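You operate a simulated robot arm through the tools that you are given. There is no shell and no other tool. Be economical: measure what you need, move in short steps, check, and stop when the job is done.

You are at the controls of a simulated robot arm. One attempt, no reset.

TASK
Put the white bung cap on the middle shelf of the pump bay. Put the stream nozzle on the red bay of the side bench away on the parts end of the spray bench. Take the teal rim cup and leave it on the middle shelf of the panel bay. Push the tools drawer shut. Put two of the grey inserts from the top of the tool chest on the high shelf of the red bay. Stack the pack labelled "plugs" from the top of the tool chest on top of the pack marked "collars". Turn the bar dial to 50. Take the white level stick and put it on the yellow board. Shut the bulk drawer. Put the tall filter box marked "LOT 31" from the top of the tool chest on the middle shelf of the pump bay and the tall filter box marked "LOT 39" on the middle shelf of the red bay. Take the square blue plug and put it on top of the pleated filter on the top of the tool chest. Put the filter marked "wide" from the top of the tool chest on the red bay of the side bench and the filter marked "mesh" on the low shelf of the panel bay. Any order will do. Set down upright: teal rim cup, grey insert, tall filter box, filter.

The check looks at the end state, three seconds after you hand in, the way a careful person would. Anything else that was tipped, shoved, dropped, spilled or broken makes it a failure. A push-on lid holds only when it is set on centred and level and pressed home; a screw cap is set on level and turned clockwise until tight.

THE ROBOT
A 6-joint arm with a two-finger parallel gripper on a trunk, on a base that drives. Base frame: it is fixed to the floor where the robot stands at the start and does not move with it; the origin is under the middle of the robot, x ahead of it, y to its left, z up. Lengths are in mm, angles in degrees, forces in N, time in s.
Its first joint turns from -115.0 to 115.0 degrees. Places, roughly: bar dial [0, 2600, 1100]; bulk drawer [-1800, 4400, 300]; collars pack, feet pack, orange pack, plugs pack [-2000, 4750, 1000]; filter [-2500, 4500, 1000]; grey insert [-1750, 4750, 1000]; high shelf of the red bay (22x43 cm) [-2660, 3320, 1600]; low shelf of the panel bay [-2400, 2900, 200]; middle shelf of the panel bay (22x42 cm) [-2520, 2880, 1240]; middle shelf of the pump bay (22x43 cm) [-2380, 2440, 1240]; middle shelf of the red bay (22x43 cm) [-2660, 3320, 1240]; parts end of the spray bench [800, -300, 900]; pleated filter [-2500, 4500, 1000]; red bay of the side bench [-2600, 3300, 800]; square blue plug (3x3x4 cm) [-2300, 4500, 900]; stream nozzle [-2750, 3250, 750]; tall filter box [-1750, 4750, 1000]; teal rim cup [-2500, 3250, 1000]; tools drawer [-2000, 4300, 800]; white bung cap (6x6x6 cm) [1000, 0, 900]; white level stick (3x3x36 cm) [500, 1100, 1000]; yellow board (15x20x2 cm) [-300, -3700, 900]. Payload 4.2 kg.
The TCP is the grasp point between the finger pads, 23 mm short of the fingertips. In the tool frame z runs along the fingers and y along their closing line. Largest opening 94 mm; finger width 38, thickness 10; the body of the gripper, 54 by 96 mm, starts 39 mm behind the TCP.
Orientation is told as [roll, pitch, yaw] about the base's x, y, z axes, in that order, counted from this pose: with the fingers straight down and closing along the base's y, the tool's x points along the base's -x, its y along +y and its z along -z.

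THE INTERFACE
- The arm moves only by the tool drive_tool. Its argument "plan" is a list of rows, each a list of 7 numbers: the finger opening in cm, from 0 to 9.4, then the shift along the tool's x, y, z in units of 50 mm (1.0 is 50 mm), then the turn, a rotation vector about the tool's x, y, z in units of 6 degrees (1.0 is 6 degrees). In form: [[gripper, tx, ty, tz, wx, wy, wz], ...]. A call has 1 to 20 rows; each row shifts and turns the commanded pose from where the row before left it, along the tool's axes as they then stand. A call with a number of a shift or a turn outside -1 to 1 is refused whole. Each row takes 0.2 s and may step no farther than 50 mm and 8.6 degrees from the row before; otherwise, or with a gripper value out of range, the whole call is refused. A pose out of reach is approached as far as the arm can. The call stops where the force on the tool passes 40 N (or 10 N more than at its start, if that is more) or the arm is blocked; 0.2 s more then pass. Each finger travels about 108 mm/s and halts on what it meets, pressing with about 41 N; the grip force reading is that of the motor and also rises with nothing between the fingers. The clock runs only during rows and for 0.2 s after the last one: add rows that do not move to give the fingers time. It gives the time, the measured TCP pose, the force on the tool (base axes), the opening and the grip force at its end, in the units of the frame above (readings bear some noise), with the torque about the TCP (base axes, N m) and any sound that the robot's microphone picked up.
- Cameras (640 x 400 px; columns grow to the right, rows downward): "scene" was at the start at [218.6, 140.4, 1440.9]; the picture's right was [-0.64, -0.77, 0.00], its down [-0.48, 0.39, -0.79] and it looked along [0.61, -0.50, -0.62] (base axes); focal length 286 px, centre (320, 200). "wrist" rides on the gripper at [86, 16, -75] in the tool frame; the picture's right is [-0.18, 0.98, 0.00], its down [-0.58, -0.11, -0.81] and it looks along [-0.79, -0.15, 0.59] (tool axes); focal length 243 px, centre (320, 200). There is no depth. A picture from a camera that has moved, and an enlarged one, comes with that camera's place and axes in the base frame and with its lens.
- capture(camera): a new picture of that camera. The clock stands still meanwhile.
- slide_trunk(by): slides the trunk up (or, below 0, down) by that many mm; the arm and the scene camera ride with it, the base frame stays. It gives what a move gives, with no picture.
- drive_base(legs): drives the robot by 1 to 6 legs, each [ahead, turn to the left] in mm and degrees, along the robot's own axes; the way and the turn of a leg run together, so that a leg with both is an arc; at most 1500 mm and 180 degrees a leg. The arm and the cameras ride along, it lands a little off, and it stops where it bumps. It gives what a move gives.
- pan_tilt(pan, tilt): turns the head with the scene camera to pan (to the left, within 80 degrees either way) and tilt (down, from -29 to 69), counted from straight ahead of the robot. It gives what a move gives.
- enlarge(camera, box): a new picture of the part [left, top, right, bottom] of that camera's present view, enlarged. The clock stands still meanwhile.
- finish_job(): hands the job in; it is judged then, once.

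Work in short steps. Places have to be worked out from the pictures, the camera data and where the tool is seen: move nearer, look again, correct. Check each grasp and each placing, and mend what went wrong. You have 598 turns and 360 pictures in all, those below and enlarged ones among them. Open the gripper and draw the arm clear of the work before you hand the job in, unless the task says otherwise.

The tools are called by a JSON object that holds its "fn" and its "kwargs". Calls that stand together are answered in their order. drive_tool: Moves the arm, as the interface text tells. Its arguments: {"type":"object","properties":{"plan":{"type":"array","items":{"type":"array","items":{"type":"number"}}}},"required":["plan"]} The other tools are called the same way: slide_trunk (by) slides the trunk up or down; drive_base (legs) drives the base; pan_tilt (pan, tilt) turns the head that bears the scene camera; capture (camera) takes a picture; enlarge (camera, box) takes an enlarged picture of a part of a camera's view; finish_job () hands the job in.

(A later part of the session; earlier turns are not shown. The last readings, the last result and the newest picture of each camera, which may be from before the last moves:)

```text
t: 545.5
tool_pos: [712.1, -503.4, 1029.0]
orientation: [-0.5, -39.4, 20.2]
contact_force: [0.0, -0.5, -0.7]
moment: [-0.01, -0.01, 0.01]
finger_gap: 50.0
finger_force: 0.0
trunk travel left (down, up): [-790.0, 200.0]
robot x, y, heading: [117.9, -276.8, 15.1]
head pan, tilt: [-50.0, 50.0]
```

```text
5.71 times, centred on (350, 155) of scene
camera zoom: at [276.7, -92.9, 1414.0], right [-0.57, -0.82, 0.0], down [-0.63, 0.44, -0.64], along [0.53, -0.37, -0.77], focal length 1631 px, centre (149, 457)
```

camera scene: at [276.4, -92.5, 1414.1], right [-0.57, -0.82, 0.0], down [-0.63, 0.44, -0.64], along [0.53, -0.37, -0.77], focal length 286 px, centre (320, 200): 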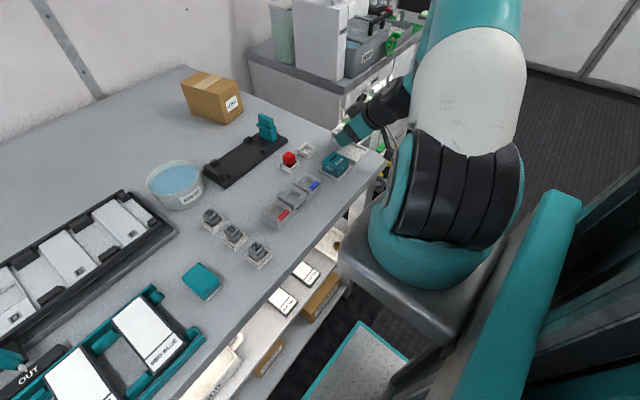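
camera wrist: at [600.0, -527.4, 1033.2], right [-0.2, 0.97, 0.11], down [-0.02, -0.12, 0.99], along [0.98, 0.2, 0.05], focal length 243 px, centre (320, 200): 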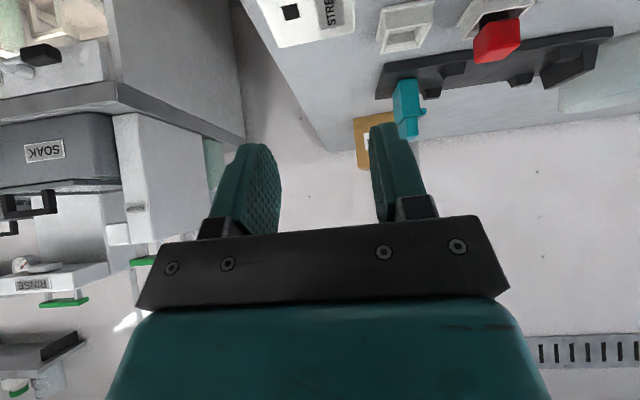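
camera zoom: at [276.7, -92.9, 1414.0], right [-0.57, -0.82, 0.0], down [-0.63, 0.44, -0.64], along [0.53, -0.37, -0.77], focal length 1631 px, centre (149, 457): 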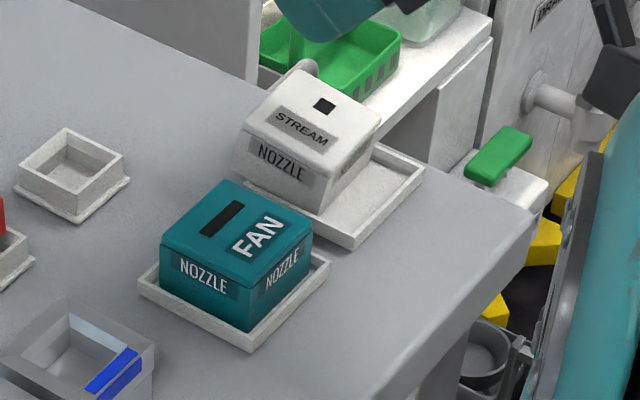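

The nozzle sits tilted on the tray's left/back rim. I go back down the same path, regrip it (now higher on the block) and re-seat it: about 17 mm back and 5 mm right.

{"fn": "drive_tool", "kwargs": {"plan": [[5, 0.5, 0, 0.6, 0, 0, 0], [5, 0.3, 0, 0.4, 0, 0, 0], [5, 0.2, 0, 0.25, 0, 0, 0], [5, 0.08, 0, 0.1, 0, 0, 0]]}}

{"fn": "enlarge", "kwargs": {"camera": "wrist", "box": [200, 20, 440, 200]}}

```text
t: 546.5
tool_pos: [712.1, -504.5, 944.3]
orientation: [-0.6, -39.4, 20.2]
contact_force: [0.4, 0.5, 0.2]
moment: [0.03, 0.01, -0.03]
finger_gap: 49.8
finger_force: 0.2
trunk travel left (down, up): [-790.0, 200.0]
robot x, y, heading: [115.7, -277.1, 15.2]
head pan, tilt: [-50.0, 50.0]
```

```text
2.22 times, centred on (320, 110) of wrist
camera zoom: at [600.0, -527.3, 946.8], right [-0.2, 0.97, 0.11], down [-0.02, -0.12, 0.99], along [0.98, 0.2, 0.05], focal length 539 px, centre (320, 400)
```

zoom: 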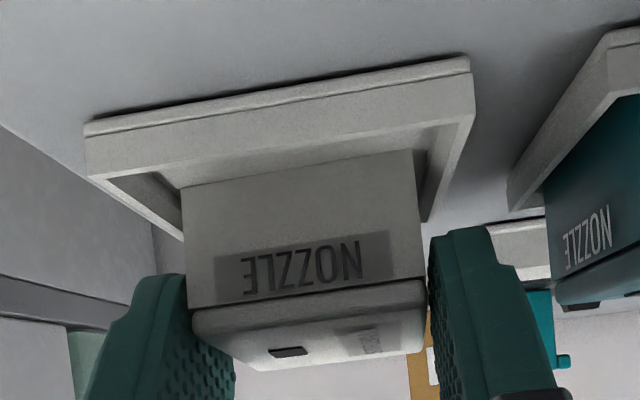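

I grip here, lift 8 mm, shift back 14 mm and right 4 mm, and check.

{"fn": "drive_tool", "kwargs": {"plan": [[3, 0, 0, 0, 0, 0, 0], [3, 0, 0, 0, 0, 0, 0], [3, 0, 0, 0, 0, 0, 0], [3, -0.14, 0, -0.165, 0, 0, 0], [3, -0.06, 0, -0.07, 0, 0, 0], [3, 0.216, -0.08, -0.18, 0, 0, 0]]}}

{"fn": "enlarge", "kwargs": {"camera": "scene", "box": [310, 120, 390, 190]}}

{"fn": "enlarge", "kwargs": {"camera": "wrist", "box": [200, 20, 440, 200]}}

```text
t: 547.9
tool_pos: [702.1, -512.2, 959.6]
orientation: [-0.6, -39.4, 20.4]
contact_force: [-0.2, 0.6, -0.5]
moment: [0.0, 0.0, -0.02]
finger_gap: 47.0
finger_force: 41.1
trunk travel left (down, up): [-790.0, 200.0]
robot x, y, heading: [121.7, -278.5, 15.3]
head pan, tilt: [-50.0, 50.0]
```

```text
5.71 times, centred on (350, 155) of scene
camera zoom: at [276.5, -92.5, 1414.0], right [-0.57, -0.82, 0.0], down [-0.63, 0.44, -0.64], along [0.53, -0.37, -0.77], focal length 1631 px, centre (149, 457)
```

zoom: 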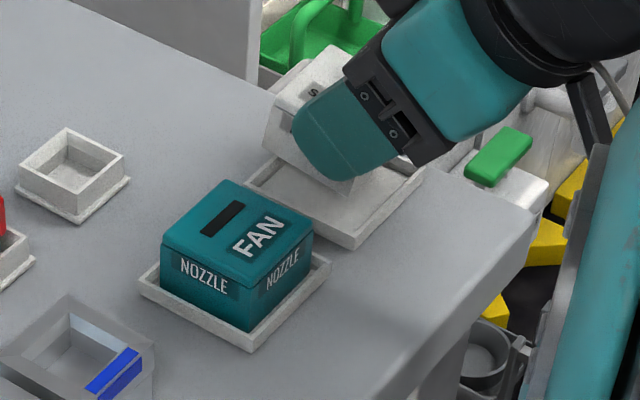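

```text
2.22 times, centred on (320, 110) of wrist
camera zoom: at [589.0, -535.1, 962.6], right [-0.2, 0.97, 0.11], down [-0.02, -0.12, 0.99], along [0.98, 0.2, 0.05], focal length 539 px, centre (320, 400)
```

zoom: 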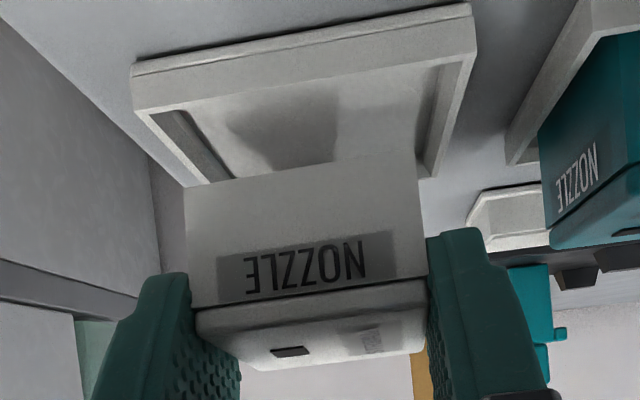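

Close. I move 4 mm more back and 2 mm left, then lower gently.

{"fn": "drive_tool", "kwargs": {"plan": [[3, 0.062, 0.04, -0.051, 0, 0, 0], [3, 0.1, 0, 0.12, 0, 0, 0], [3, 0.026, 0, 0.031, 0, 0, 0], [3, 0.026, 0, 0.031, 0, 0, 0], [3, 0.026, 0, 0.031, 0, 0, 0], [3, 0.026, 0, 0.031, 0, 0, 0], [3, 0.026, 0, 0.031, 0, 0, 0]]}}

{"fn": "enlarge", "kwargs": {"camera": "scene", "box": [310, 120, 390, 190]}}

{"fn": "enlarge", "kwargs": {"camera": "wrist", "box": [200, 20, 440, 200]}}

```text
t: 549.5
tool_pos: [696.2, -509.8, 944.2]
orientation: [-0.7, -39.8, 20.3]
contact_force: [-2.2, -1.9, 23.9]
moment: [0.41, 0.36, 0.06]
finger_gap: 47.1
finger_force: 41.2
trunk travel left (down, up): [-790.0, 200.0]
robot x, y, heading: [118.0, -276.0, 15.3]
head pan, tilt: [-50.0, 50.0]
```

```text
5.71 times, centred on (350, 155) of scene
camera zoom: at [275.5, -92.5, 1414.6], right [-0.57, -0.82, 0.0], down [-0.63, 0.44, -0.64], along [0.53, -0.37, -0.77], focal length 1631 px, centre (149, 457)
```

zoom: 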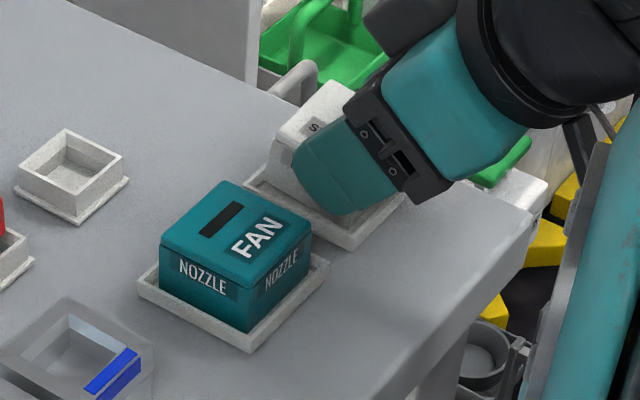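

```text
2.22 times, centred on (320, 110) of wrist
camera zoom: at [584.6, -534.1, 946.0], right [-0.2, 0.97, 0.11], down [-0.03, -0.12, 0.99], along [0.98, 0.2, 0.05], focal length 539 px, centre (320, 400)
```

zoom: 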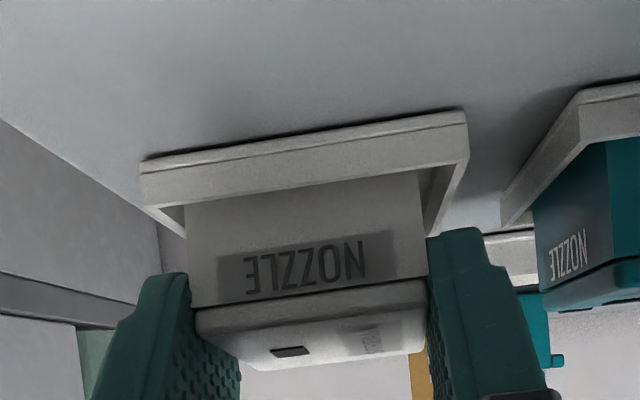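

It looks well inside the tray now. I release with a small opening and rise.

{"fn": "drive_tool", "kwargs": {"plan": [[3, -0.01, 0, -0.012, 0, 0, 0], [5, 0, 0, 0, 0, 0, 0], [5, 0, 0, 0, 0, 0, 0], [5, -0.13, 0, -0.153, 0, 0, 0], [5, -0.2, 0, -0.25, 0, 0, 0], [5, -0.3, 0, -0.4, 0, 0, 0], [5, -0.5, 0, -0.6, 0, 0, 0]]}}

{"fn": "enlarge", "kwargs": {"camera": "scene", "box": [310, 120, 390, 190]}}

```text
t: 551.1
tool_pos: [696.2, -509.2, 1031.1]
orientation: [-0.5, -39.4, 20.3]
contact_force: [1.0, -0.9, -0.3]
moment: [-0.01, 0.0, -0.01]
finger_gap: 49.9
finger_force: 0.1
trunk travel left (down, up): [-790.0, 200.0]
robot x, y, heading: [116.8, -275.2, 15.0]
head pan, tilt: [-50.0, 50.0]
```

```text
5.71 times, centred on (350, 155) of scene
camera zoom: at [276.6, -92.9, 1414.0], right [-0.57, -0.82, 0.0], down [-0.63, 0.44, -0.64], along [0.53, -0.37, -0.77], focal length 1631 px, centre (149, 457)
```

zoom: 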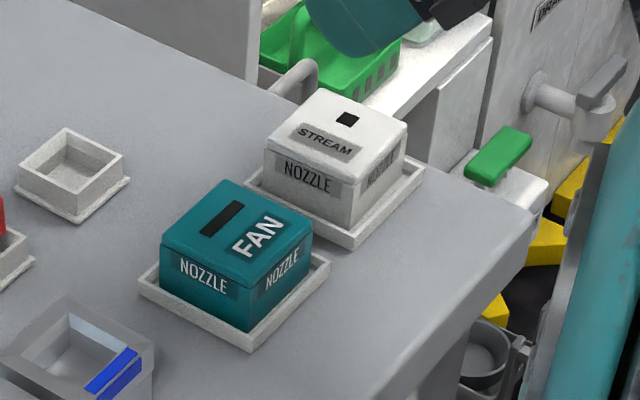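

The stream nozzle is seated squarely in its tray. Now the bar dial: back off and drive up the aisle.

{"fn": "drive_base", "kwargs": {"legs": [[-420, 0], [0, 92.5], [1500, 0], [1000, 0]]}}

{"fn": "pan_tilt", "kwargs": {"pan": -55, "tilt": 15}}

{"fn": "capture", "kwargs": {"camera": "scene"}}

```text
t: 569.2
tool_pos: [-675.6, 2600.2, 1030.8]
orientation: [-0.6, -39.5, 110.4]
contact_force: [0.0, 0.3, 0.3]
moment: [-0.01, 0.0, 0.03]
finger_gap: 50.0
finger_force: 0.1
trunk travel left (down, up): [-790.0, 200.0]
robot x, y, heading: [-910.3, 2023.9, 105.2]
head pan, tilt: [-50.0, 50.0]
```

```text
t: 570.2
tool_pos: [-675.0, 2602.5, 1030.3]
orientation: [-0.5, -39.4, 110.3]
contact_force: [0.4, -0.9, 0.2]
moment: [-0.02, 0.01, 0.01]
finger_gap: 50.0
finger_force: 0.1
trunk travel left (down, up): [-790.0, 200.0]
robot x, y, heading: [-909.9, 2027.8, 105.2]
head pan, tilt: [-55.0, 15.0]
```

```text
102 pictures are left
camera scene: at [-1075.8, 2191.0, 1467.7], right [0.77, -0.64, 0.0], down [-0.17, -0.2, -0.97], along [0.62, 0.74, -0.26], focal length 286 px, centre (320, 200)
```

scene: 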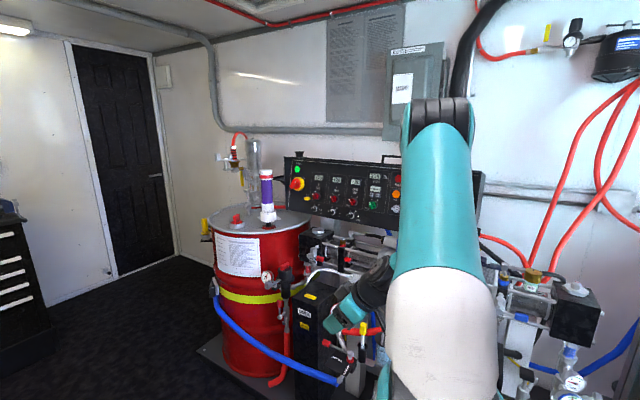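

I drive a bit further and turn to face the control panel.

{"fn": "drive_base", "kwargs": {"legs": [[200, 0], [0, -88]]}}

{"fn": "pan_tilt", "kwargs": {"pan": 0, "tilt": 20}}

{"fn": "capture", "kwargs": {"camera": "scene"}}

```text
t: 575.6
tool_pos: [-378.4, 1980.4, 1029.3]
orientation: [-0.5, -39.3, 20.3]
contact_force: [-0.6, 0.0, 0.0]
moment: [0.03, -0.03, 0.01]
finger_gap: 49.9
finger_force: 0.1
trunk travel left (down, up): [-790.0, 200.0]
robot x, y, heading: [-955.8, 2211.4, 15.2]
head pan, tilt: [-55.0, 15.0]
```

```text
t: 576.9
tool_pos: [-380.5, 1980.4, 1028.8]
orientation: [-0.6, -39.4, 20.3]
contact_force: [-0.1, -0.8, 0.0]
moment: [-0.02, 0.0, 0.02]
finger_gap: 50.0
finger_force: 0.1
trunk travel left (down, up): [-790.0, 200.0]
robot x, y, heading: [-960.3, 2213.6, 14.9]
head pan, tilt: [0.0, 20.0]
```

```text
101 pictures are left
camera scene: at [-773.0, 2466.0, 1459.7], right [0.26, -0.97, 0.0], down [-0.33, -0.09, -0.94], along [0.91, 0.24, -0.34], focal length 286 px, centre (320, 200)
```

scene: 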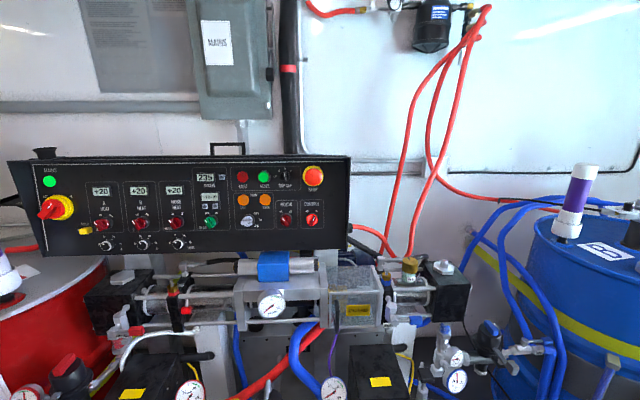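

{"fn": "enlarge", "kwargs": {"camera": "scene", "box": [170, 150, 360, 260]}}

{"fn": "enlarge", "kwargs": {"camera": "scene", "box": [30, 150, 220, 260]}}

```text
3.37 times, centred on (265, 205) of scene
camera zoom: at [-773.0, 2466.0, 1459.7], right [0.26, -0.97, 0.0], down [-0.33, -0.09, -0.94], along [0.91, 0.24, -0.34], focal length 962 px, centre (505, 183)
```

zoom: 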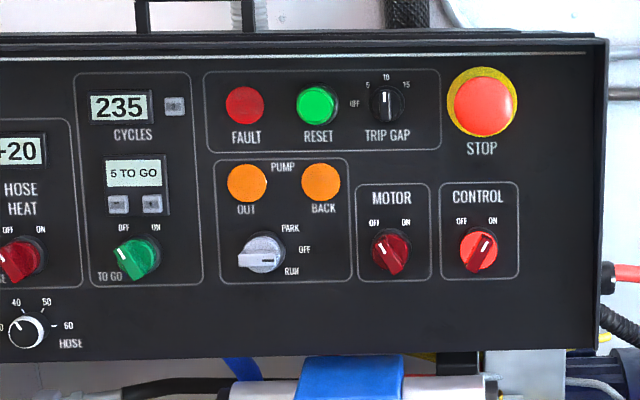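

```text
3.37 times, centred on (125, 205) of scene
camera zoom: at [-773.0, 2466.0, 1459.7], right [0.26, -0.97, 0.0], down [-0.33, -0.09, -0.94], along [0.91, 0.24, -0.34], focal length 962 px, centre (977, 183)
```

zoom: 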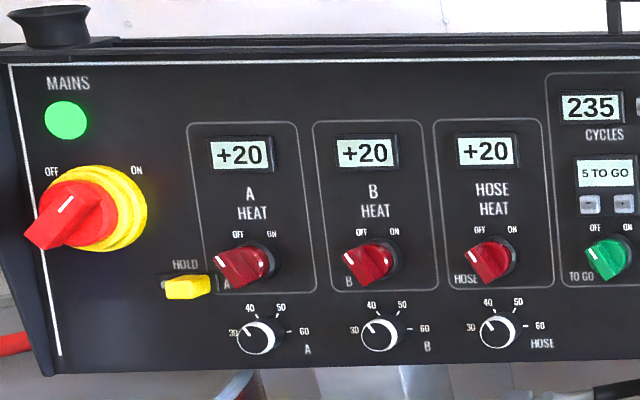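

The dials on the panel are temperatures; I look for one marked "bar" near the pump at right.

{"fn": "enlarge", "kwargs": {"camera": "scene", "box": [220, 240, 480, 400]}}

{"fn": "enlarge", "kwargs": {"camera": "scene", "box": [380, 220, 640, 400]}}

```text
2.46 times, centred on (350, 320) of scene
camera zoom: at [-773.0, 2466.0, 1459.7], right [0.26, -0.97, 0.0], down [-0.33, -0.09, -0.94], along [0.91, 0.24, -0.34], focal length 703 px, centre (246, -95)
```

zoom: 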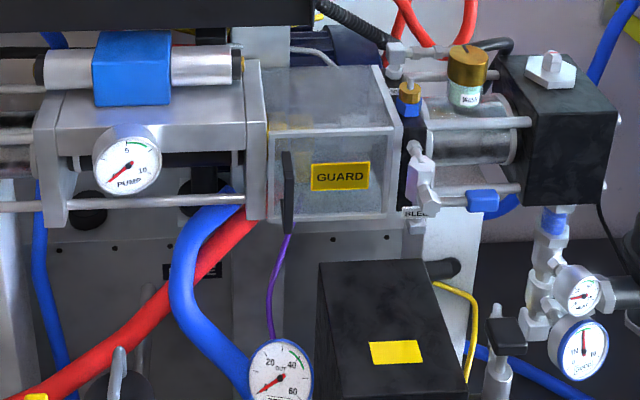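

```text
2.22 times, centred on (510, 310) of scene
camera zoom: at [-773.0, 2466.0, 1459.7], right [0.26, -0.97, 0.0], down [-0.33, -0.09, -0.94], along [0.91, 0.24, -0.34], focal length 634 px, centre (-102, -44)
```

zoom: 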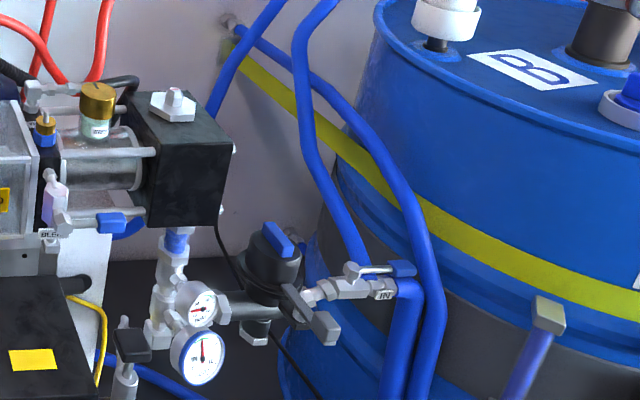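

{"fn": "enlarge", "kwargs": {"camera": "scene", "box": [420, 250, 484, 290]}}

{"fn": "pan_tilt", "kwargs": {"pan": 25, "tilt": 30}}

{"fn": "capture", "kwargs": {"camera": "scene"}}

```text
10.00 times, centred on (452, 270) of scene
camera zoom: at [-773.0, 2466.0, 1459.7], right [0.26, -0.97, 0.0], down [-0.33, -0.09, -0.94], along [0.91, 0.24, -0.34], focal length 2855 px, centre (-1000, -500)
```

zoom: 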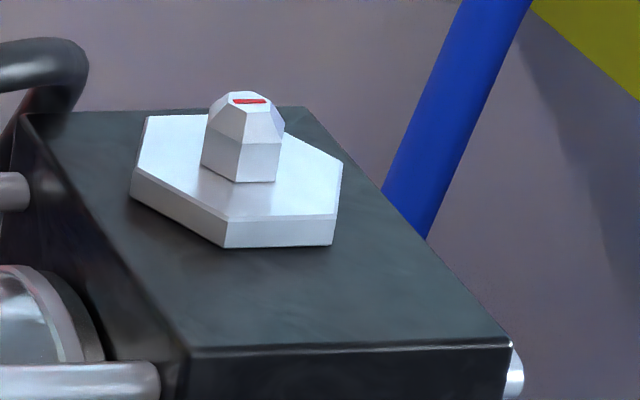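

```text
t: 577.8
tool_pos: [-380.2, 1980.6, 1029.5]
orientation: [-0.4, -39.4, 20.3]
contact_force: [1.3, -0.4, 0.7]
moment: [0.01, -0.01, 0.04]
finger_gap: 50.2
finger_force: 0.0
trunk travel left (down, up): [-790.0, 200.0]
robot x, y, heading: [-954.8, 2214.6, 15.1]
head pan, tilt: [25.0, 30.0]
```

```text
95 pictures are left
camera scene: at [-793.7, 2500.0, 1443.6], right [0.64, -0.77, 0.0], down [-0.38, -0.32, -0.87], along [0.66, 0.56, -0.5], focal length 286 px, centre (320, 200)
```

scene: 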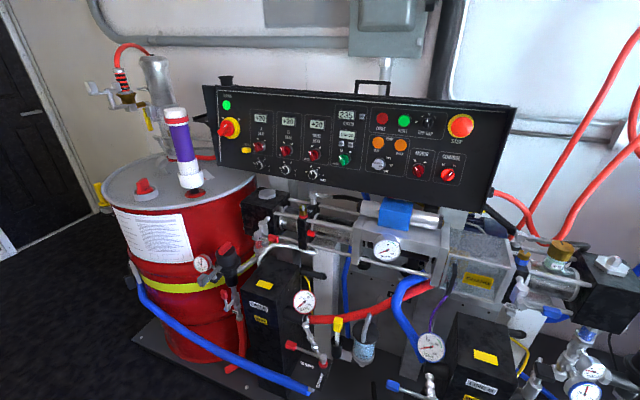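

The panel's right end is right at the given place; its side face isn't visible from here. I move about 450 mm towards the spray bench to see it.

{"fn": "drive_base", "kwargs": {"legs": [[0, -88], [450, 0], [0, 90]]}}

{"fn": "pan_tilt", "kwargs": {"pan": 20, "tilt": 18}}

{"fn": "capture", "kwargs": {"camera": "scene"}}

```text
t: 588.0
tool_pos: [-222.4, 1611.2, 1028.7]
orientation: [-0.5, -39.5, 25.1]
contact_force: [0.0, 0.7, 0.2]
moment: [-0.02, -0.01, -0.03]
finger_gap: 49.9
finger_force: 0.0
trunk travel left (down, up): [-790.0, 200.0]
robot x, y, heading: [-817.4, 1794.9, 20.2]
head pan, tilt: [25.0, 30.0]
```

```text
t: 588.7
tool_pos: [-221.8, 1611.0, 1030.3]
orientation: [-0.5, -39.5, 25.1]
contact_force: [0.1, 0.2, 0.3]
moment: [0.0, 0.01, 0.01]
finger_gap: 50.1
finger_force: 0.1
trunk travel left (down, up): [-790.0, 200.0]
robot x, y, heading: [-818.0, 1791.3, 19.9]
head pan, tilt: [20.0, 18.0]
```

```text
94 pictures are left
camera scene: at [-670.7, 2090.0, 1462.9], right [0.64, -0.77, 0.0], down [-0.24, -0.2, -0.95], along [0.73, 0.61, -0.31], focal length 286 px, centre (320, 200)
```

scene: 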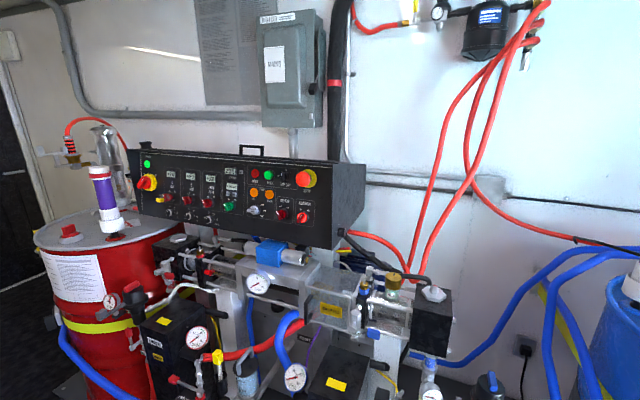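

A gold knob with a label sits on top of the pump's right end; I enlarge it.

{"fn": "enlarge", "kwargs": {"camera": "scene", "box": [360, 255, 424, 305]}}

{"fn": "enlarge", "kwargs": {"camera": "scene", "box": [130, 140, 370, 260]}}

```text
8.00 times, centred on (392, 280) of scene
camera zoom: at [-670.7, 2090.0, 1462.9], right [0.64, -0.77, 0.0], down [-0.24, -0.2, -0.95], along [0.73, 0.61, -0.31], focal length 2284 px, centre (-256, -440)
```

zoom: 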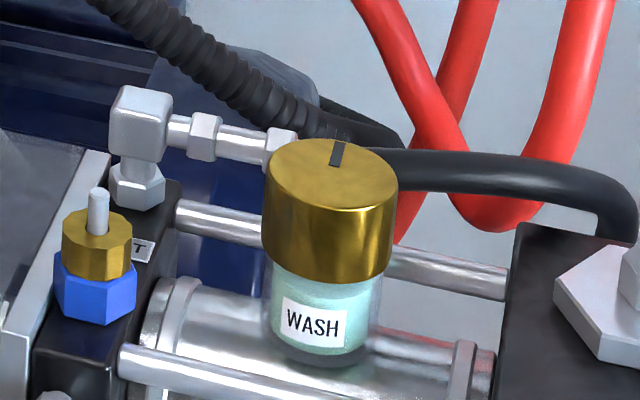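

```text
2.67 times, centred on (250, 200) of scene
camera zoom: at [-670.7, 2090.0, 1462.9], right [0.64, -0.77, 0.0], down [-0.24, -0.2, -0.95], along [0.73, 0.61, -0.31], focal length 761 px, centre (507, 200)
```

zoom: 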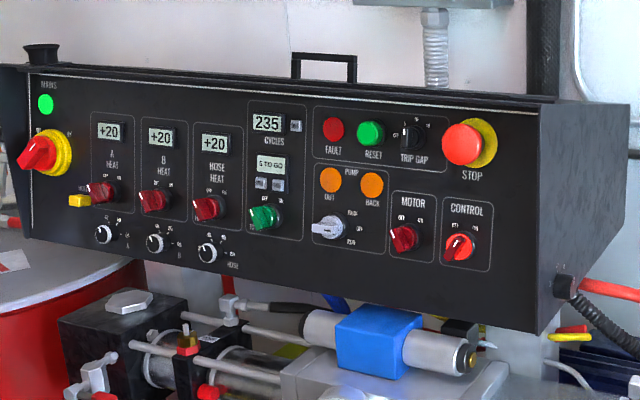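

Neither; I enlarge the region just below and right of the panel.

{"fn": "enlarge", "kwargs": {"camera": "scene", "box": [230, 225, 470, 385]}}

```text
2.50 times, centred on (350, 305) of scene
camera zoom: at [-670.7, 2090.0, 1462.9], right [0.64, -0.77, 0.0], down [-0.24, -0.2, -0.95], along [0.73, 0.61, -0.31], focal length 714 px, centre (245, -62)
```

zoom: 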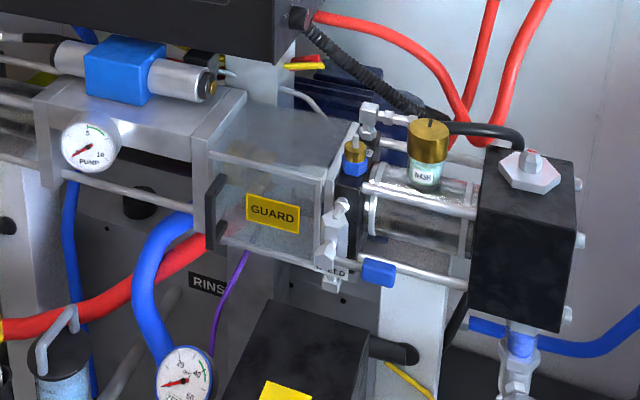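

{"fn": "enlarge", "kwargs": {"camera": "scene", "box": [255, 225, 355, 285]}}

{"fn": "enlarge", "kwargs": {"camera": "scene", "box": [150, 275, 330, 400]}}

```text
6.40 times, centred on (305, 255) of scene
camera zoom: at [-670.7, 2090.0, 1462.9], right [0.64, -0.77, 0.0], down [-0.24, -0.2, -0.95], along [0.73, 0.61, -0.31], focal length 1827 px, centre (416, -152)
```

zoom: 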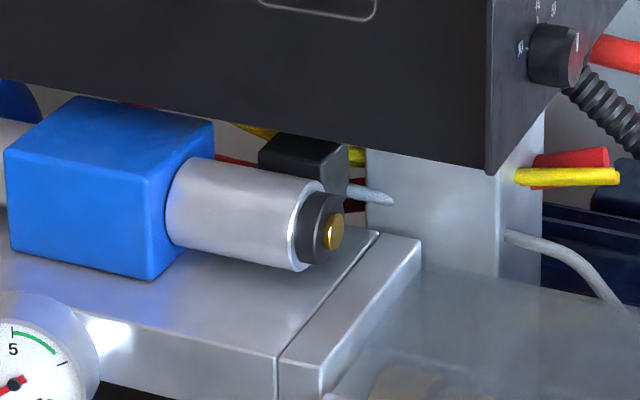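

```text
3.20 times, centred on (240, 338) of scene
camera zoom: at [-670.7, 2090.0, 1462.9], right [0.64, -0.77, 0.0], down [-0.24, -0.2, -0.95], along [0.73, 0.61, -0.31], focal length 914 px, centre (576, -240)
```

zoom: 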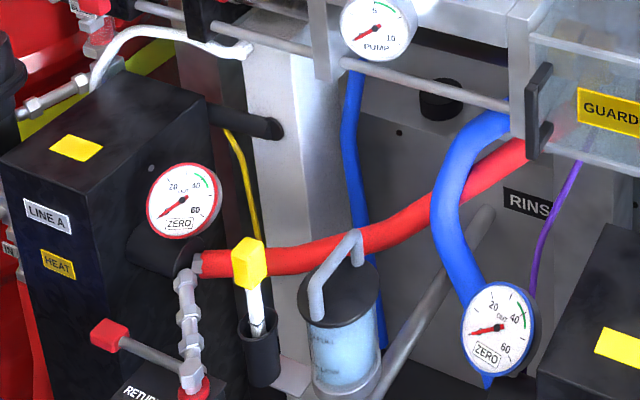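

Found it: a black knob with a scale on the panel's right side face, at about [50, 2597, 1060]. I straighten the tool, raise it, and position the robot beside the panel's end.

{"fn": "drive_tool", "kwargs": {"plan": [[8, -0.5, 0, -0.6, 0, 1, 0.3], [8, -0.3, 0, -0.6, 0, 1, 0.3], [8, -0.2, 0, -0.6, 0, 1, 0.3], [8, 0, 0, -0.6, 0, 1, 0.3], [8, 0, 0, -0.6, 0, 1, 0], [8, 0, 0, -0.6, 0, 1, 0], [8, 0, 0, -0.6, 0, 0.6, 0]]}}

{"fn": "drive_base", "kwargs": {"legs": [[0, 88], [265, 0], [0, -90], [230, 0]]}}

{"fn": "pan_tilt", "kwargs": {"pan": 15, "tilt": 25}}

{"fn": "capture", "kwargs": {"camera": "scene"}}

```text
t: 590.3
tool_pos: [-253.2, 1592.8, 1250.1]
orientation: [2.9, 0.4, 18.5]
contact_force: [0.7, 0.9, 0.1]
moment: [-0.03, -0.01, -0.01]
finger_gap: 80.1
finger_force: 0.0
trunk travel left (down, up): [-790.0, 200.0]
robot x, y, heading: [-821.3, 1794.8, 20.2]
head pan, tilt: [20.0, 18.0]
```

```text
t: 601.2
tool_pos: [-118.4, 1881.8, 1249.2]
orientation: [3.0, 0.3, 15.0]
contact_force: [-0.9, -0.1, -0.8]
moment: [0.0, 0.0, -0.03]
finger_gap: 79.8
finger_force: 0.0
trunk travel left (down, up): [-790.0, 200.0]
robot x, y, heading: [-672.4, 2114.3, 16.4]
head pan, tilt: [20.0, 18.0]
```

```text
t: 601.9
tool_pos: [-119.3, 1882.8, 1249.6]
orientation: [2.9, 0.4, 15.2]
contact_force: [-0.7, 0.2, -0.6]
moment: [0.01, -0.01, -0.01]
finger_gap: 80.0
finger_force: 0.1
trunk travel left (down, up): [-790.0, 200.0]
robot x, y, heading: [-674.3, 2114.9, 17.1]
head pan, tilt: [15.0, 25.0]
```

```text
88 pictures are left
camera scene: at [-504.7, 2395.3, 1451.6], right [0.53, -0.85, 0.0], down [-0.36, -0.22, -0.91], along [0.77, 0.48, -0.42], focal length 286 px, centre (320, 200)
```

scene: 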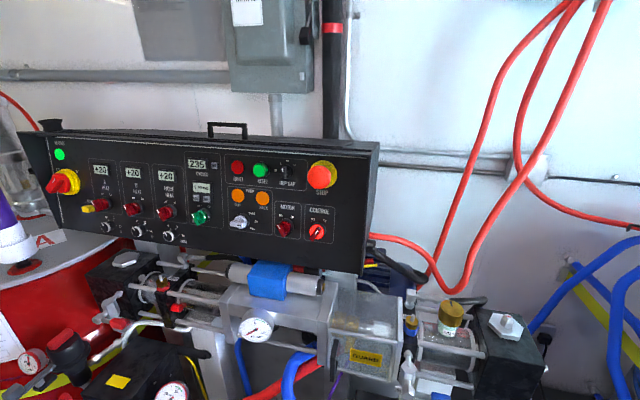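

I swing the hand left to the panel's end, then roll the tool to point along the panel.

{"fn": "drive_tool", "kwargs": {"plan": [[3, -0.293, 0.92, 0, 0.48, 0, 0], [3, -0.293, 0.92, 0, 0, 0, 0], [3, -0.293, 0.92, 0, 0, 0, 0], [3, -0.293, 0.92, 0, 0, 0, 0], [3, -0.293, 0.92, 0, 0, 0, 0], [3, -0.293, 0.92, 0, 0, 0, 0], [3, -0.293, 0.92, 0, 0, 0, 0], [3, -0.293, 0.92, 0, 0, 0, 0], [3, -0.293, 0.92, 0, 0, 0, 0], [3, -0.293, 0.92, 0, 0, 0, 0], [3, -0.293, 0.92, 0, 0, 0, 0]]}}

{"fn": "drive_tool", "kwargs": {"plan": [[3, 0, 0, 0, -1, 0, -0.4], [3, 0, 0, 0, -1, 0, 0], [3, 0, 0, 0, -1, 0, 0], [3, 0, 0, 0, -1, 0, 0], [3, 0, 0, 0, -1, 0, 0], [3, 0, 0, 0, -1, 0, 0], [3, 0, 0, 0, -1, 0, 0], [3, 0, 0, 0, -1, 0, 0], [3, 0, 0, 0, -1, 0, 0], [3, 0, 0, 0, -1, 0, 0], [3, 0, 0, 0, -1, 0, 0], [3, 0, 0, 0, -1, 0, 0], [3, 0, 0, 0, -1, 0, 0], [3, 0, 0, 0, -1, 0, 0], [3, 0, 0, 0, -1, 0, 0]]}}

{"fn": "capture", "kwargs": {"camera": "scene"}}

{"fn": "capture", "kwargs": {"camera": "wrist"}}

```text
t: 604.2
tool_pos: [-96.5, 2413.1, 1253.2]
orientation: [0.0, 0.4, 15.1]
contact_force: [-0.9, -0.8, 0.4]
moment: [0.01, 0.03, 0.0]
finger_gap: 30.2
finger_force: 0.0
trunk travel left (down, up): [-790.0, 200.0]
robot x, y, heading: [-669.7, 2115.1, 17.1]
head pan, tilt: [15.0, 25.0]
```

```text
t: 607.5
tool_pos: [-103.6, 2422.6, 1247.3]
orientation: [80.4, 0.2, 16.9]
contact_force: [-0.3, 0.3, -0.1]
moment: [-0.03, 0.02, 0.0]
finger_gap: 30.1
finger_force: 0.1
out of reach, approached as far as the arm can: row 14, 15
trunk travel left (down, up): [-790.0, 200.0]
robot x, y, heading: [-673.7, 2118.4, 17.0]
head pan, tilt: [15.0, 25.0]
```

```text
87 pictures are left
camera scene: at [-504.6, 2395.4, 1451.6], right [0.53, -0.85, 0.0], down [-0.36, -0.22, -0.91], along [0.77, 0.48, -0.42], focal length 286 px, centre (320, 200)
```

scene: 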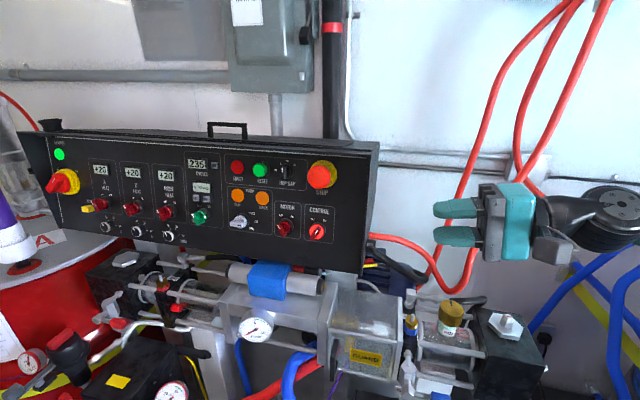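

```text
86 pictures are left
camera wrist: at [-165.0, 2331.3, 1276.6], right [0.13, 0.21, 0.97], down [0.79, -0.61, 0.03], along [0.59, 0.77, -0.25], focal length 243 px, centre (320, 200)
```

wrist: 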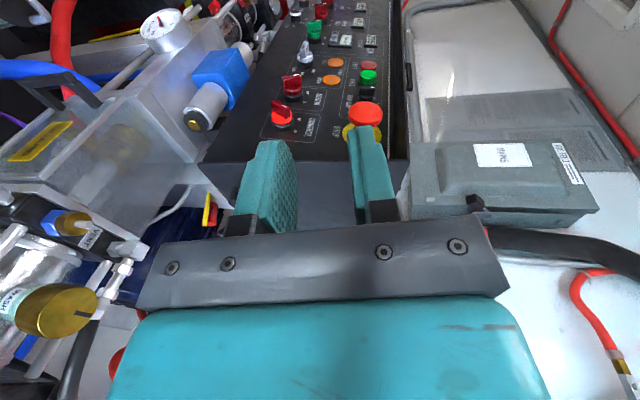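

The roll is nearly there (80°). I move in stages toward the dial.

{"fn": "drive_tool", "kwargs": {"plan": [[3, -0.66, -0.563, 0.205, 0, 0, 0], [3, -0.66, -0.563, 0.205, 0, 0, 0], [3, -0.66, -0.563, 0.1, 0, 0, 0], [3, -0.5, -0.563, 0.1, 0, 0, 0]]}}

{"fn": "capture", "kwargs": {"camera": "wrist"}}

{"fn": "capture", "kwargs": {"camera": "scene"}}

```text
t: 608.5
tool_pos: [11.8, 2471.9, 1132.0]
orientation: [80.4, 0.1, 17.0]
contact_force: [0.4, 0.3, 0.7]
moment: [-0.05, -0.03, -0.04]
finger_gap: 30.0
finger_force: 0.1
trunk travel left (down, up): [-790.0, 200.0]
robot x, y, heading: [-670.2, 2116.4, 16.7]
head pan, tilt: [15.0, 25.0]
```

```text
85 pictures are left
camera wrist: at [-49.3, 2379.4, 1161.3], right [0.13, 0.21, 0.97], down [0.79, -0.61, 0.03], along [0.59, 0.76, -0.25], focal length 243 px, centre (320, 200)
```

wrist: 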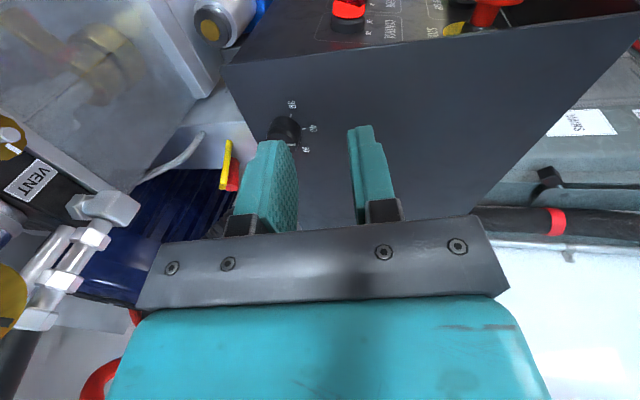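

```text
84 pictures are left
camera scene: at [-505.2, 2395.2, 1451.7], right [0.53, -0.85, 0.0], down [-0.36, -0.22, -0.91], along [0.77, 0.48, -0.42], focal length 286 px, centre (320, 200)
```

scene: 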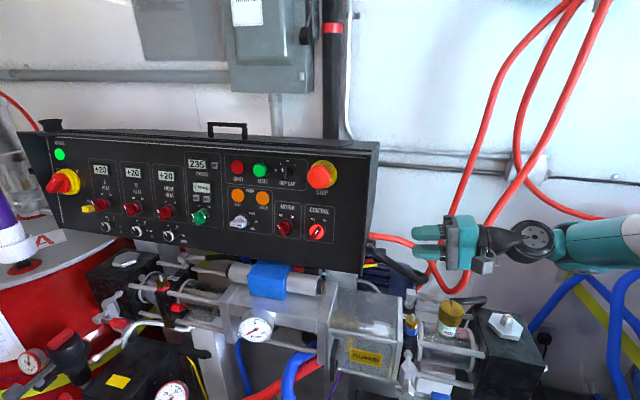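

The dial is in view; I enlarge it to read its scale.

{"fn": "enlarge", "kwargs": {"camera": "wrist", "box": [240, 85, 350, 170]}}

```text
4.71 times, centred on (295, 128) of wrist
camera zoom: at [-49.3, 2379.4, 1161.3], right [0.13, 0.21, 0.97], down [0.79, -0.61, 0.03], along [0.59, 0.76, -0.25], focal length 1142 px, centre (438, 541)
```

zoom: 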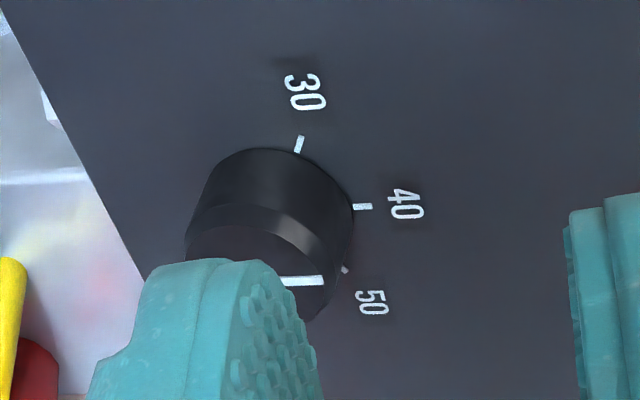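

The dial points at 40 now; 50 is clockwise. I finish the roll to 90° and open the fingers.

{"fn": "drive_tool", "kwargs": {"plan": [[6, 0, 0, 0, -0.8, 0, -0.1], [6, 0, 0, 0, -0.8, 0, 0]]}}

```text
t: 609.0
tool_pos: [1.6, 2491.0, 1129.7]
orientation: [83.8, -0.3, 15.8]
contact_force: [0.6, 0.4, -0.2]
moment: [0.02, -0.01, -0.05]
finger_gap: 59.9
finger_force: 0.0
out of reach, approached as far as the arm can: row 1, 2
trunk travel left (down, up): [-790.0, 200.0]
robot x, y, heading: [-670.9, 2114.0, 16.4]
head pan, tilt: [15.0, 25.0]
```

Roll 84° is the limit here, which is close enough. I go to the pre-grasp in front of the knob.

{"fn": "drive_tool", "kwargs": {"plan": [[6, -0.51, -0.52, 0.05, 0, 0, 0], [6, -0.51, -0.52, 0.05, 0, 0, 0]]}}

{"fn": "capture", "kwargs": {"camera": "wrist"}}

```text
t: 609.6
tool_pos: [47.0, 2506.3, 1077.2]
orientation: [83.4, -0.4, 15.2]
contact_force: [0.2, -0.2, -0.6]
moment: [-0.04, 0.0, -0.03]
finger_gap: 60.2
finger_force: 0.0
out of reach, approached as far as the arm can: row 2
trunk travel left (down, up): [-790.0, 200.0]
robot x, y, heading: [-669.9, 2115.9, 16.8]
head pan, tilt: [15.0, 25.0]
```

```text
82 pictures are left
camera wrist: at [-18.1, 2414.3, 1101.5], right [0.14, 0.15, 0.98], down [0.78, -0.63, -0.01], along [0.62, 0.76, -0.21], focal length 243 px, centre (320, 200)
```

wrist: 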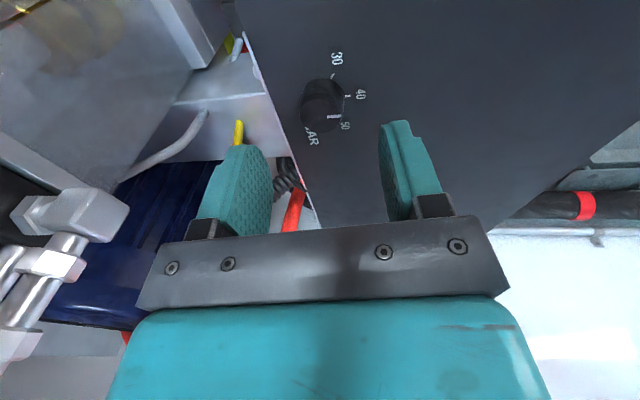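

It says "BAR" — confirmed — and the knob lies on the tool axis. I advance towards it.

{"fn": "drive_tool", "kwargs": {"plan": [[6, 0, 0.02, 0.3, 0, 0, 0], [6, 0, 0, 0.3, 0, 0, 0], [6, 0, 0, 0.3, 0, 0, 0]]}}

{"fn": "capture", "kwargs": {"camera": "wrist"}}

```text
t: 610.5
tool_pos: [35.2, 2550.5, 1073.3]
orientation: [83.7, -0.3, 15.7]
contact_force: [0.3, -0.5, -0.9]
moment: [-0.01, 0.03, 0.01]
finger_gap: 60.1
finger_force: 0.1
trunk travel left (down, up): [-790.0, 200.0]
robot x, y, heading: [-673.8, 2116.0, 16.9]
head pan, tilt: [15.0, 25.0]
```

```text
81 pictures are left
camera wrist: at [-29.2, 2456.5, 1098.1], right [0.14, 0.15, 0.98], down [0.78, -0.62, -0.02], along [0.61, 0.77, -0.21], focal length 243 px, centre (320, 200)
```

wrist: 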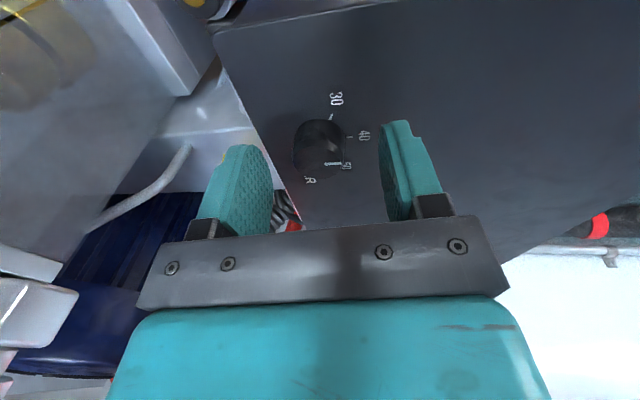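

Ten more millimetres, then grip.

{"fn": "drive_tool", "kwargs": {"plan": [[6, 0, 0, 0.1, 0, 0, 0], [6, 0, 0, 0.08, 0, 0, 0], [2, 0, 0, 0, 0, 0, 0], [2, 0, 0, 0, 0, 0, 0], [2, 0, 0, 0, 0, 0, 0]]}}

{"fn": "enlarge", "kwargs": {"camera": "wrist", "box": [240, 85, 440, 225]}}

```text
t: 611.6
tool_pos: [33.1, 2558.2, 1067.2]
orientation: [83.6, 0.0, 15.8]
contact_force: [-6.5, -5.7, -26.2]
moment: [-0.47, 0.28, -1.17]
finger_gap: 31.3
finger_force: 44.8
trunk travel left (down, up): [-790.0, 200.0]
robot x, y, heading: [-673.7, 2116.5, 16.9]
head pan, tilt: [15.0, 25.0]
```

```text
2.86 times, centred on (340, 155) of wrist
camera zoom: at [-30.7, 2465.4, 1093.7], right [0.15, 0.16, 0.98], down [0.78, -0.62, -0.02], along [0.61, 0.76, -0.21], focal length 693 px, centre (263, 329)
```

zoom: 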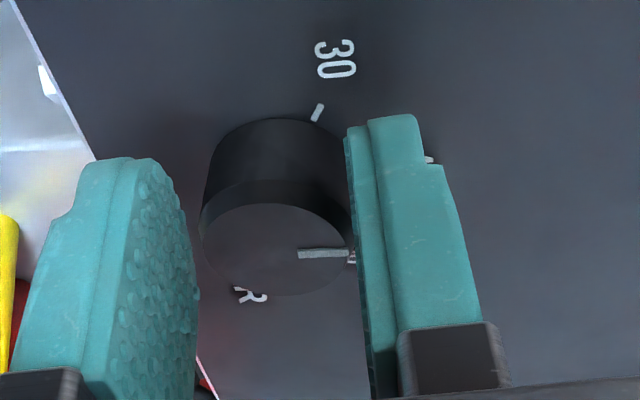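

Gripped. I relieve the 5 mm offset, then turn clockwise 30° and check.

{"fn": "drive_tool", "kwargs": {"plan": [[2, 0, -0.1, 0, 0, 0, 0], [2, 0, 0, 0, 0, 0, 1], [2, 0, 0, 0, 0, 0, 1], [2, 0, 0, 0, 0, 0, 1], [2, 0, 0, 0, 0, 0, 1], [2, 0, 0, 0, 0, 0, 1]]}}

{"fn": "enlarge", "kwargs": {"camera": "wrist", "box": [240, 85, 440, 225]}}

```text
t: 613.1
tool_pos: [35.1, 2559.1, 1075.5]
orientation: [83.7, 27.6, 12.6]
contact_force: [-4.2, -3.1, 7.6]
moment: [-0.12, -0.06, -0.28]
finger_gap: 31.1
finger_force: 45.0
trunk travel left (down, up): [-790.0, 200.0]
robot x, y, heading: [-672.5, 2114.3, 17.1]
head pan, tilt: [15.0, 25.0]
stopped in row 6: the force on the tool passed its limit (the readings are from after the stop); the commanded pose is now the measured one
```

```text
2.86 times, centred on (340, 155) of wrist
camera zoom: at [-13.8, 2474.7, 1136.9], right [0.58, 0.24, 0.78], down [0.67, -0.68, -0.29], along [0.47, 0.69, -0.55], focal length 693 px, centre (263, 329)
```

zoom: 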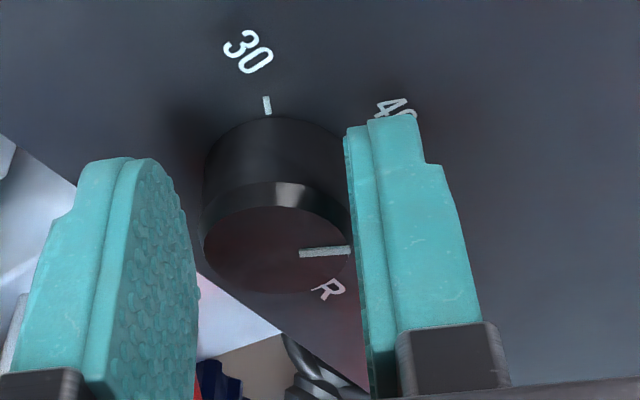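

Turned 27.6°; the tick marks lie 60° apart, so ~32° more. I continue in smaller turns.

{"fn": "drive_tool", "kwargs": {"plan": [[2, 0, 0, 0, 0, 0, 0.7], [2, 0, 0, 0, 0, 0, 0.7], [2, 0, 0, 0, 0, 0, 0.7], [2, 0, 0, 0, 0, 0, 0.7]]}}

{"fn": "drive_tool", "kwargs": {"plan": [[2, 0, 0, 0, 0, 0, 0.7], [2, 0, 0, 0, 0, 0, 0.7], [2, 0, 0, 0, 0, 0, 0.6], [2, 0, 0, 0, 0, 0, 0.6]]}}

{"fn": "enlarge", "kwargs": {"camera": "wrist", "box": [240, 85, 440, 225]}}

```text
t: 614.2
tool_pos: [36.8, 2560.6, 1077.6]
orientation: [82.6, 44.0, 10.0]
contact_force: [-3.8, 0.0, 6.1]
moment: [-0.59, -0.25, -0.81]
finger_gap: 31.0
finger_force: 45.1
trunk travel left (down, up): [-790.0, 200.0]
robot x, y, heading: [-675.8, 2117.1, 16.6]
head pan, tilt: [15.0, 25.0]
stopped in row 4: the force on the tool passed its limit (the readings are from after the stop); the commanded pose is now the measured one
```

```text
t: 615.3
tool_pos: [38.4, 2562.3, 1079.9]
orientation: [80.0, 58.8, 6.3]
contact_force: [1.7, 3.2, 1.3]
moment: [-0.23, -0.13, -0.07]
finger_gap: 31.0
finger_force: 45.1
trunk travel left (down, up): [-790.0, 200.0]
robot x, y, heading: [-670.3, 2114.9, 16.7]
head pan, tilt: [15.0, 25.0]
stopped in row 4: the force on the tool passed its limit (the readings are from after the stop); the commanded pose is now the measured one
```

```text
2.86 times, centred on (340, 155) of wrist
camera zoom: at [26.5, 2489.4, 1169.5], right [0.9, 0.27, 0.35], down [0.42, -0.77, -0.48], along [0.14, 0.58, -0.81], focal length 693 px, centre (263, 329)
```

zoom: 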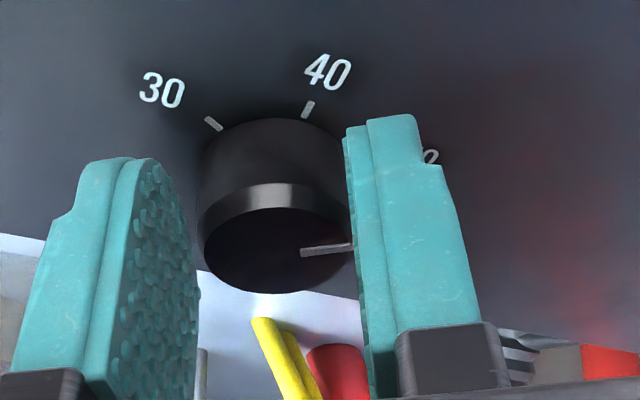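

About 59° turned. I release, back off and check the pointer.

{"fn": "drive_tool", "kwargs": {"plan": [[6, 0, 0, 0, 0, 0, 0], [6, 0, 0, 0, 0, 0, 0], [6, 0, 0, -0.4, 0, 0, 0], [6, 0, 0, -0.5, 0, 0, 0]]}}

{"fn": "enlarge", "kwargs": {"camera": "wrist", "box": [220, 40, 440, 180]}}

```text
t: 616.3
tool_pos: [48.1, 2518.2, 1082.1]
orientation: [80.1, 58.8, 6.2]
contact_force: [-0.1, -0.1, -0.4]
moment: [-0.03, -0.01, 0.0]
finger_gap: 59.9
finger_force: 0.1
trunk travel left (down, up): [-790.0, 200.0]
robot x, y, heading: [-670.6, 2116.6, 16.7]
head pan, tilt: [15.0, 25.0]
```

```text
2.86 times, centred on (330, 110) of wrist
camera zoom: at [36.5, 2445.9, 1172.2], right [0.9, 0.27, 0.34], down [0.42, -0.77, -0.48], along [0.14, 0.58, -0.81], focal length 693 px, centre (291, 457)
```

zoom: 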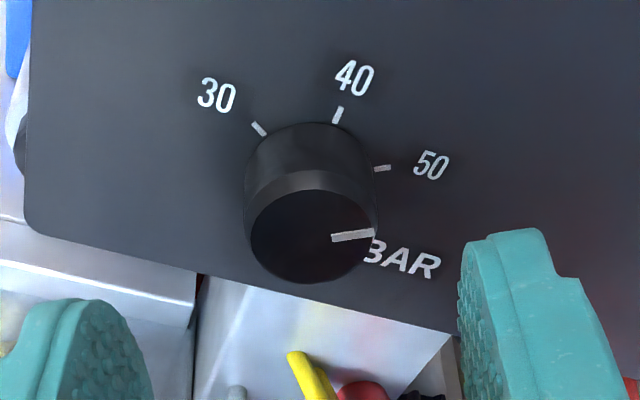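

The pointer is parallel to the 50 tick: dial set. I retract the hand and head for the level stick.

{"fn": "drive_tool", "kwargs": {"plan": [[3, 0, 0, -0.6, 0, 0, -1], [3, 0, 0, -0.4, 0, 0, -1], [3, 0, 0, 0, 0, 0, -1], [3, 0, 0, 0, 0, 0, -1], [3, 0, 0, 0, 0, 0, -1], [3, 0, 0, 0, 0, 0, -1], [3, 0, 0, 0, 0, 0, -1], [3, 0, 0, 0, 0, 0, -1], [3, 0, 0, 0, 0, 0, -1], [3, 0, 0, 0, 0, 0, -0.8], [3, 0.5, 0.8, 0, 0, 0, 0], [3, 0.5, 0.8, 0, 0, 0, 0], [3, 0.5, 0.8, 0, 0, 0, 0], [3, 0.6, 0.7, 0, 0, 0, 0]]}}

{"fn": "drive_tool", "kwargs": {"plan": [[3, 0.5, 0, 0, 1, 0, 0], [3, 0.5, 0, 0, 1, 0, 0], [3, 0.5, 0, 0, 1, 0, 0], [3, 0, 0, 0, 1, 0, 0], [3, 0, 0, 0, 1, 0, 0], [3, 0, 0, 0, 1, 0, 0], [3, 0, 0, 0, 1, 0, 0], [3, 0, 0, 0, 1, 0, 0], [3, 0, 0, 0, 1, 0, 0], [3, 0, 0, 0, 1, 0, 0], [3, 0, 0, 0, 1, 0, 0], [3, 0, 0, 0, 1, 0, 0], [3, 0, 0, 0, 1, 0, 0], [3, 0, 0, 0, 0.9, 0, 0]]}}

```text
t: 619.3
tool_pos: [-58.8, 2489.4, 1242.0]
orientation: [84.9, 0.4, 14.8]
contact_force: [1.2, 0.3, -1.3]
moment: [0.04, 0.01, 0.04]
finger_gap: 29.8
finger_force: 0.1
out of reach, approached as far as the arm can: row 1, 2, 3
trunk travel left (down, up): [-790.0, 200.0]
robot x, y, heading: [-671.8, 2118.0, 16.8]
head pan, tilt: [15.0, 25.0]
```

```text
t: 622.3
tool_pos: [-131.8, 2469.7, 1244.4]
orientation: [1.4, 0.2, 14.8]
contact_force: [-0.4, -0.1, -0.2]
moment: [0.02, 0.01, -0.04]
finger_gap: 30.1
finger_force: 0.0
trunk travel left (down, up): [-790.0, 200.0]
robot x, y, heading: [-670.9, 2115.0, 16.6]
head pan, tilt: [15.0, 25.0]
```

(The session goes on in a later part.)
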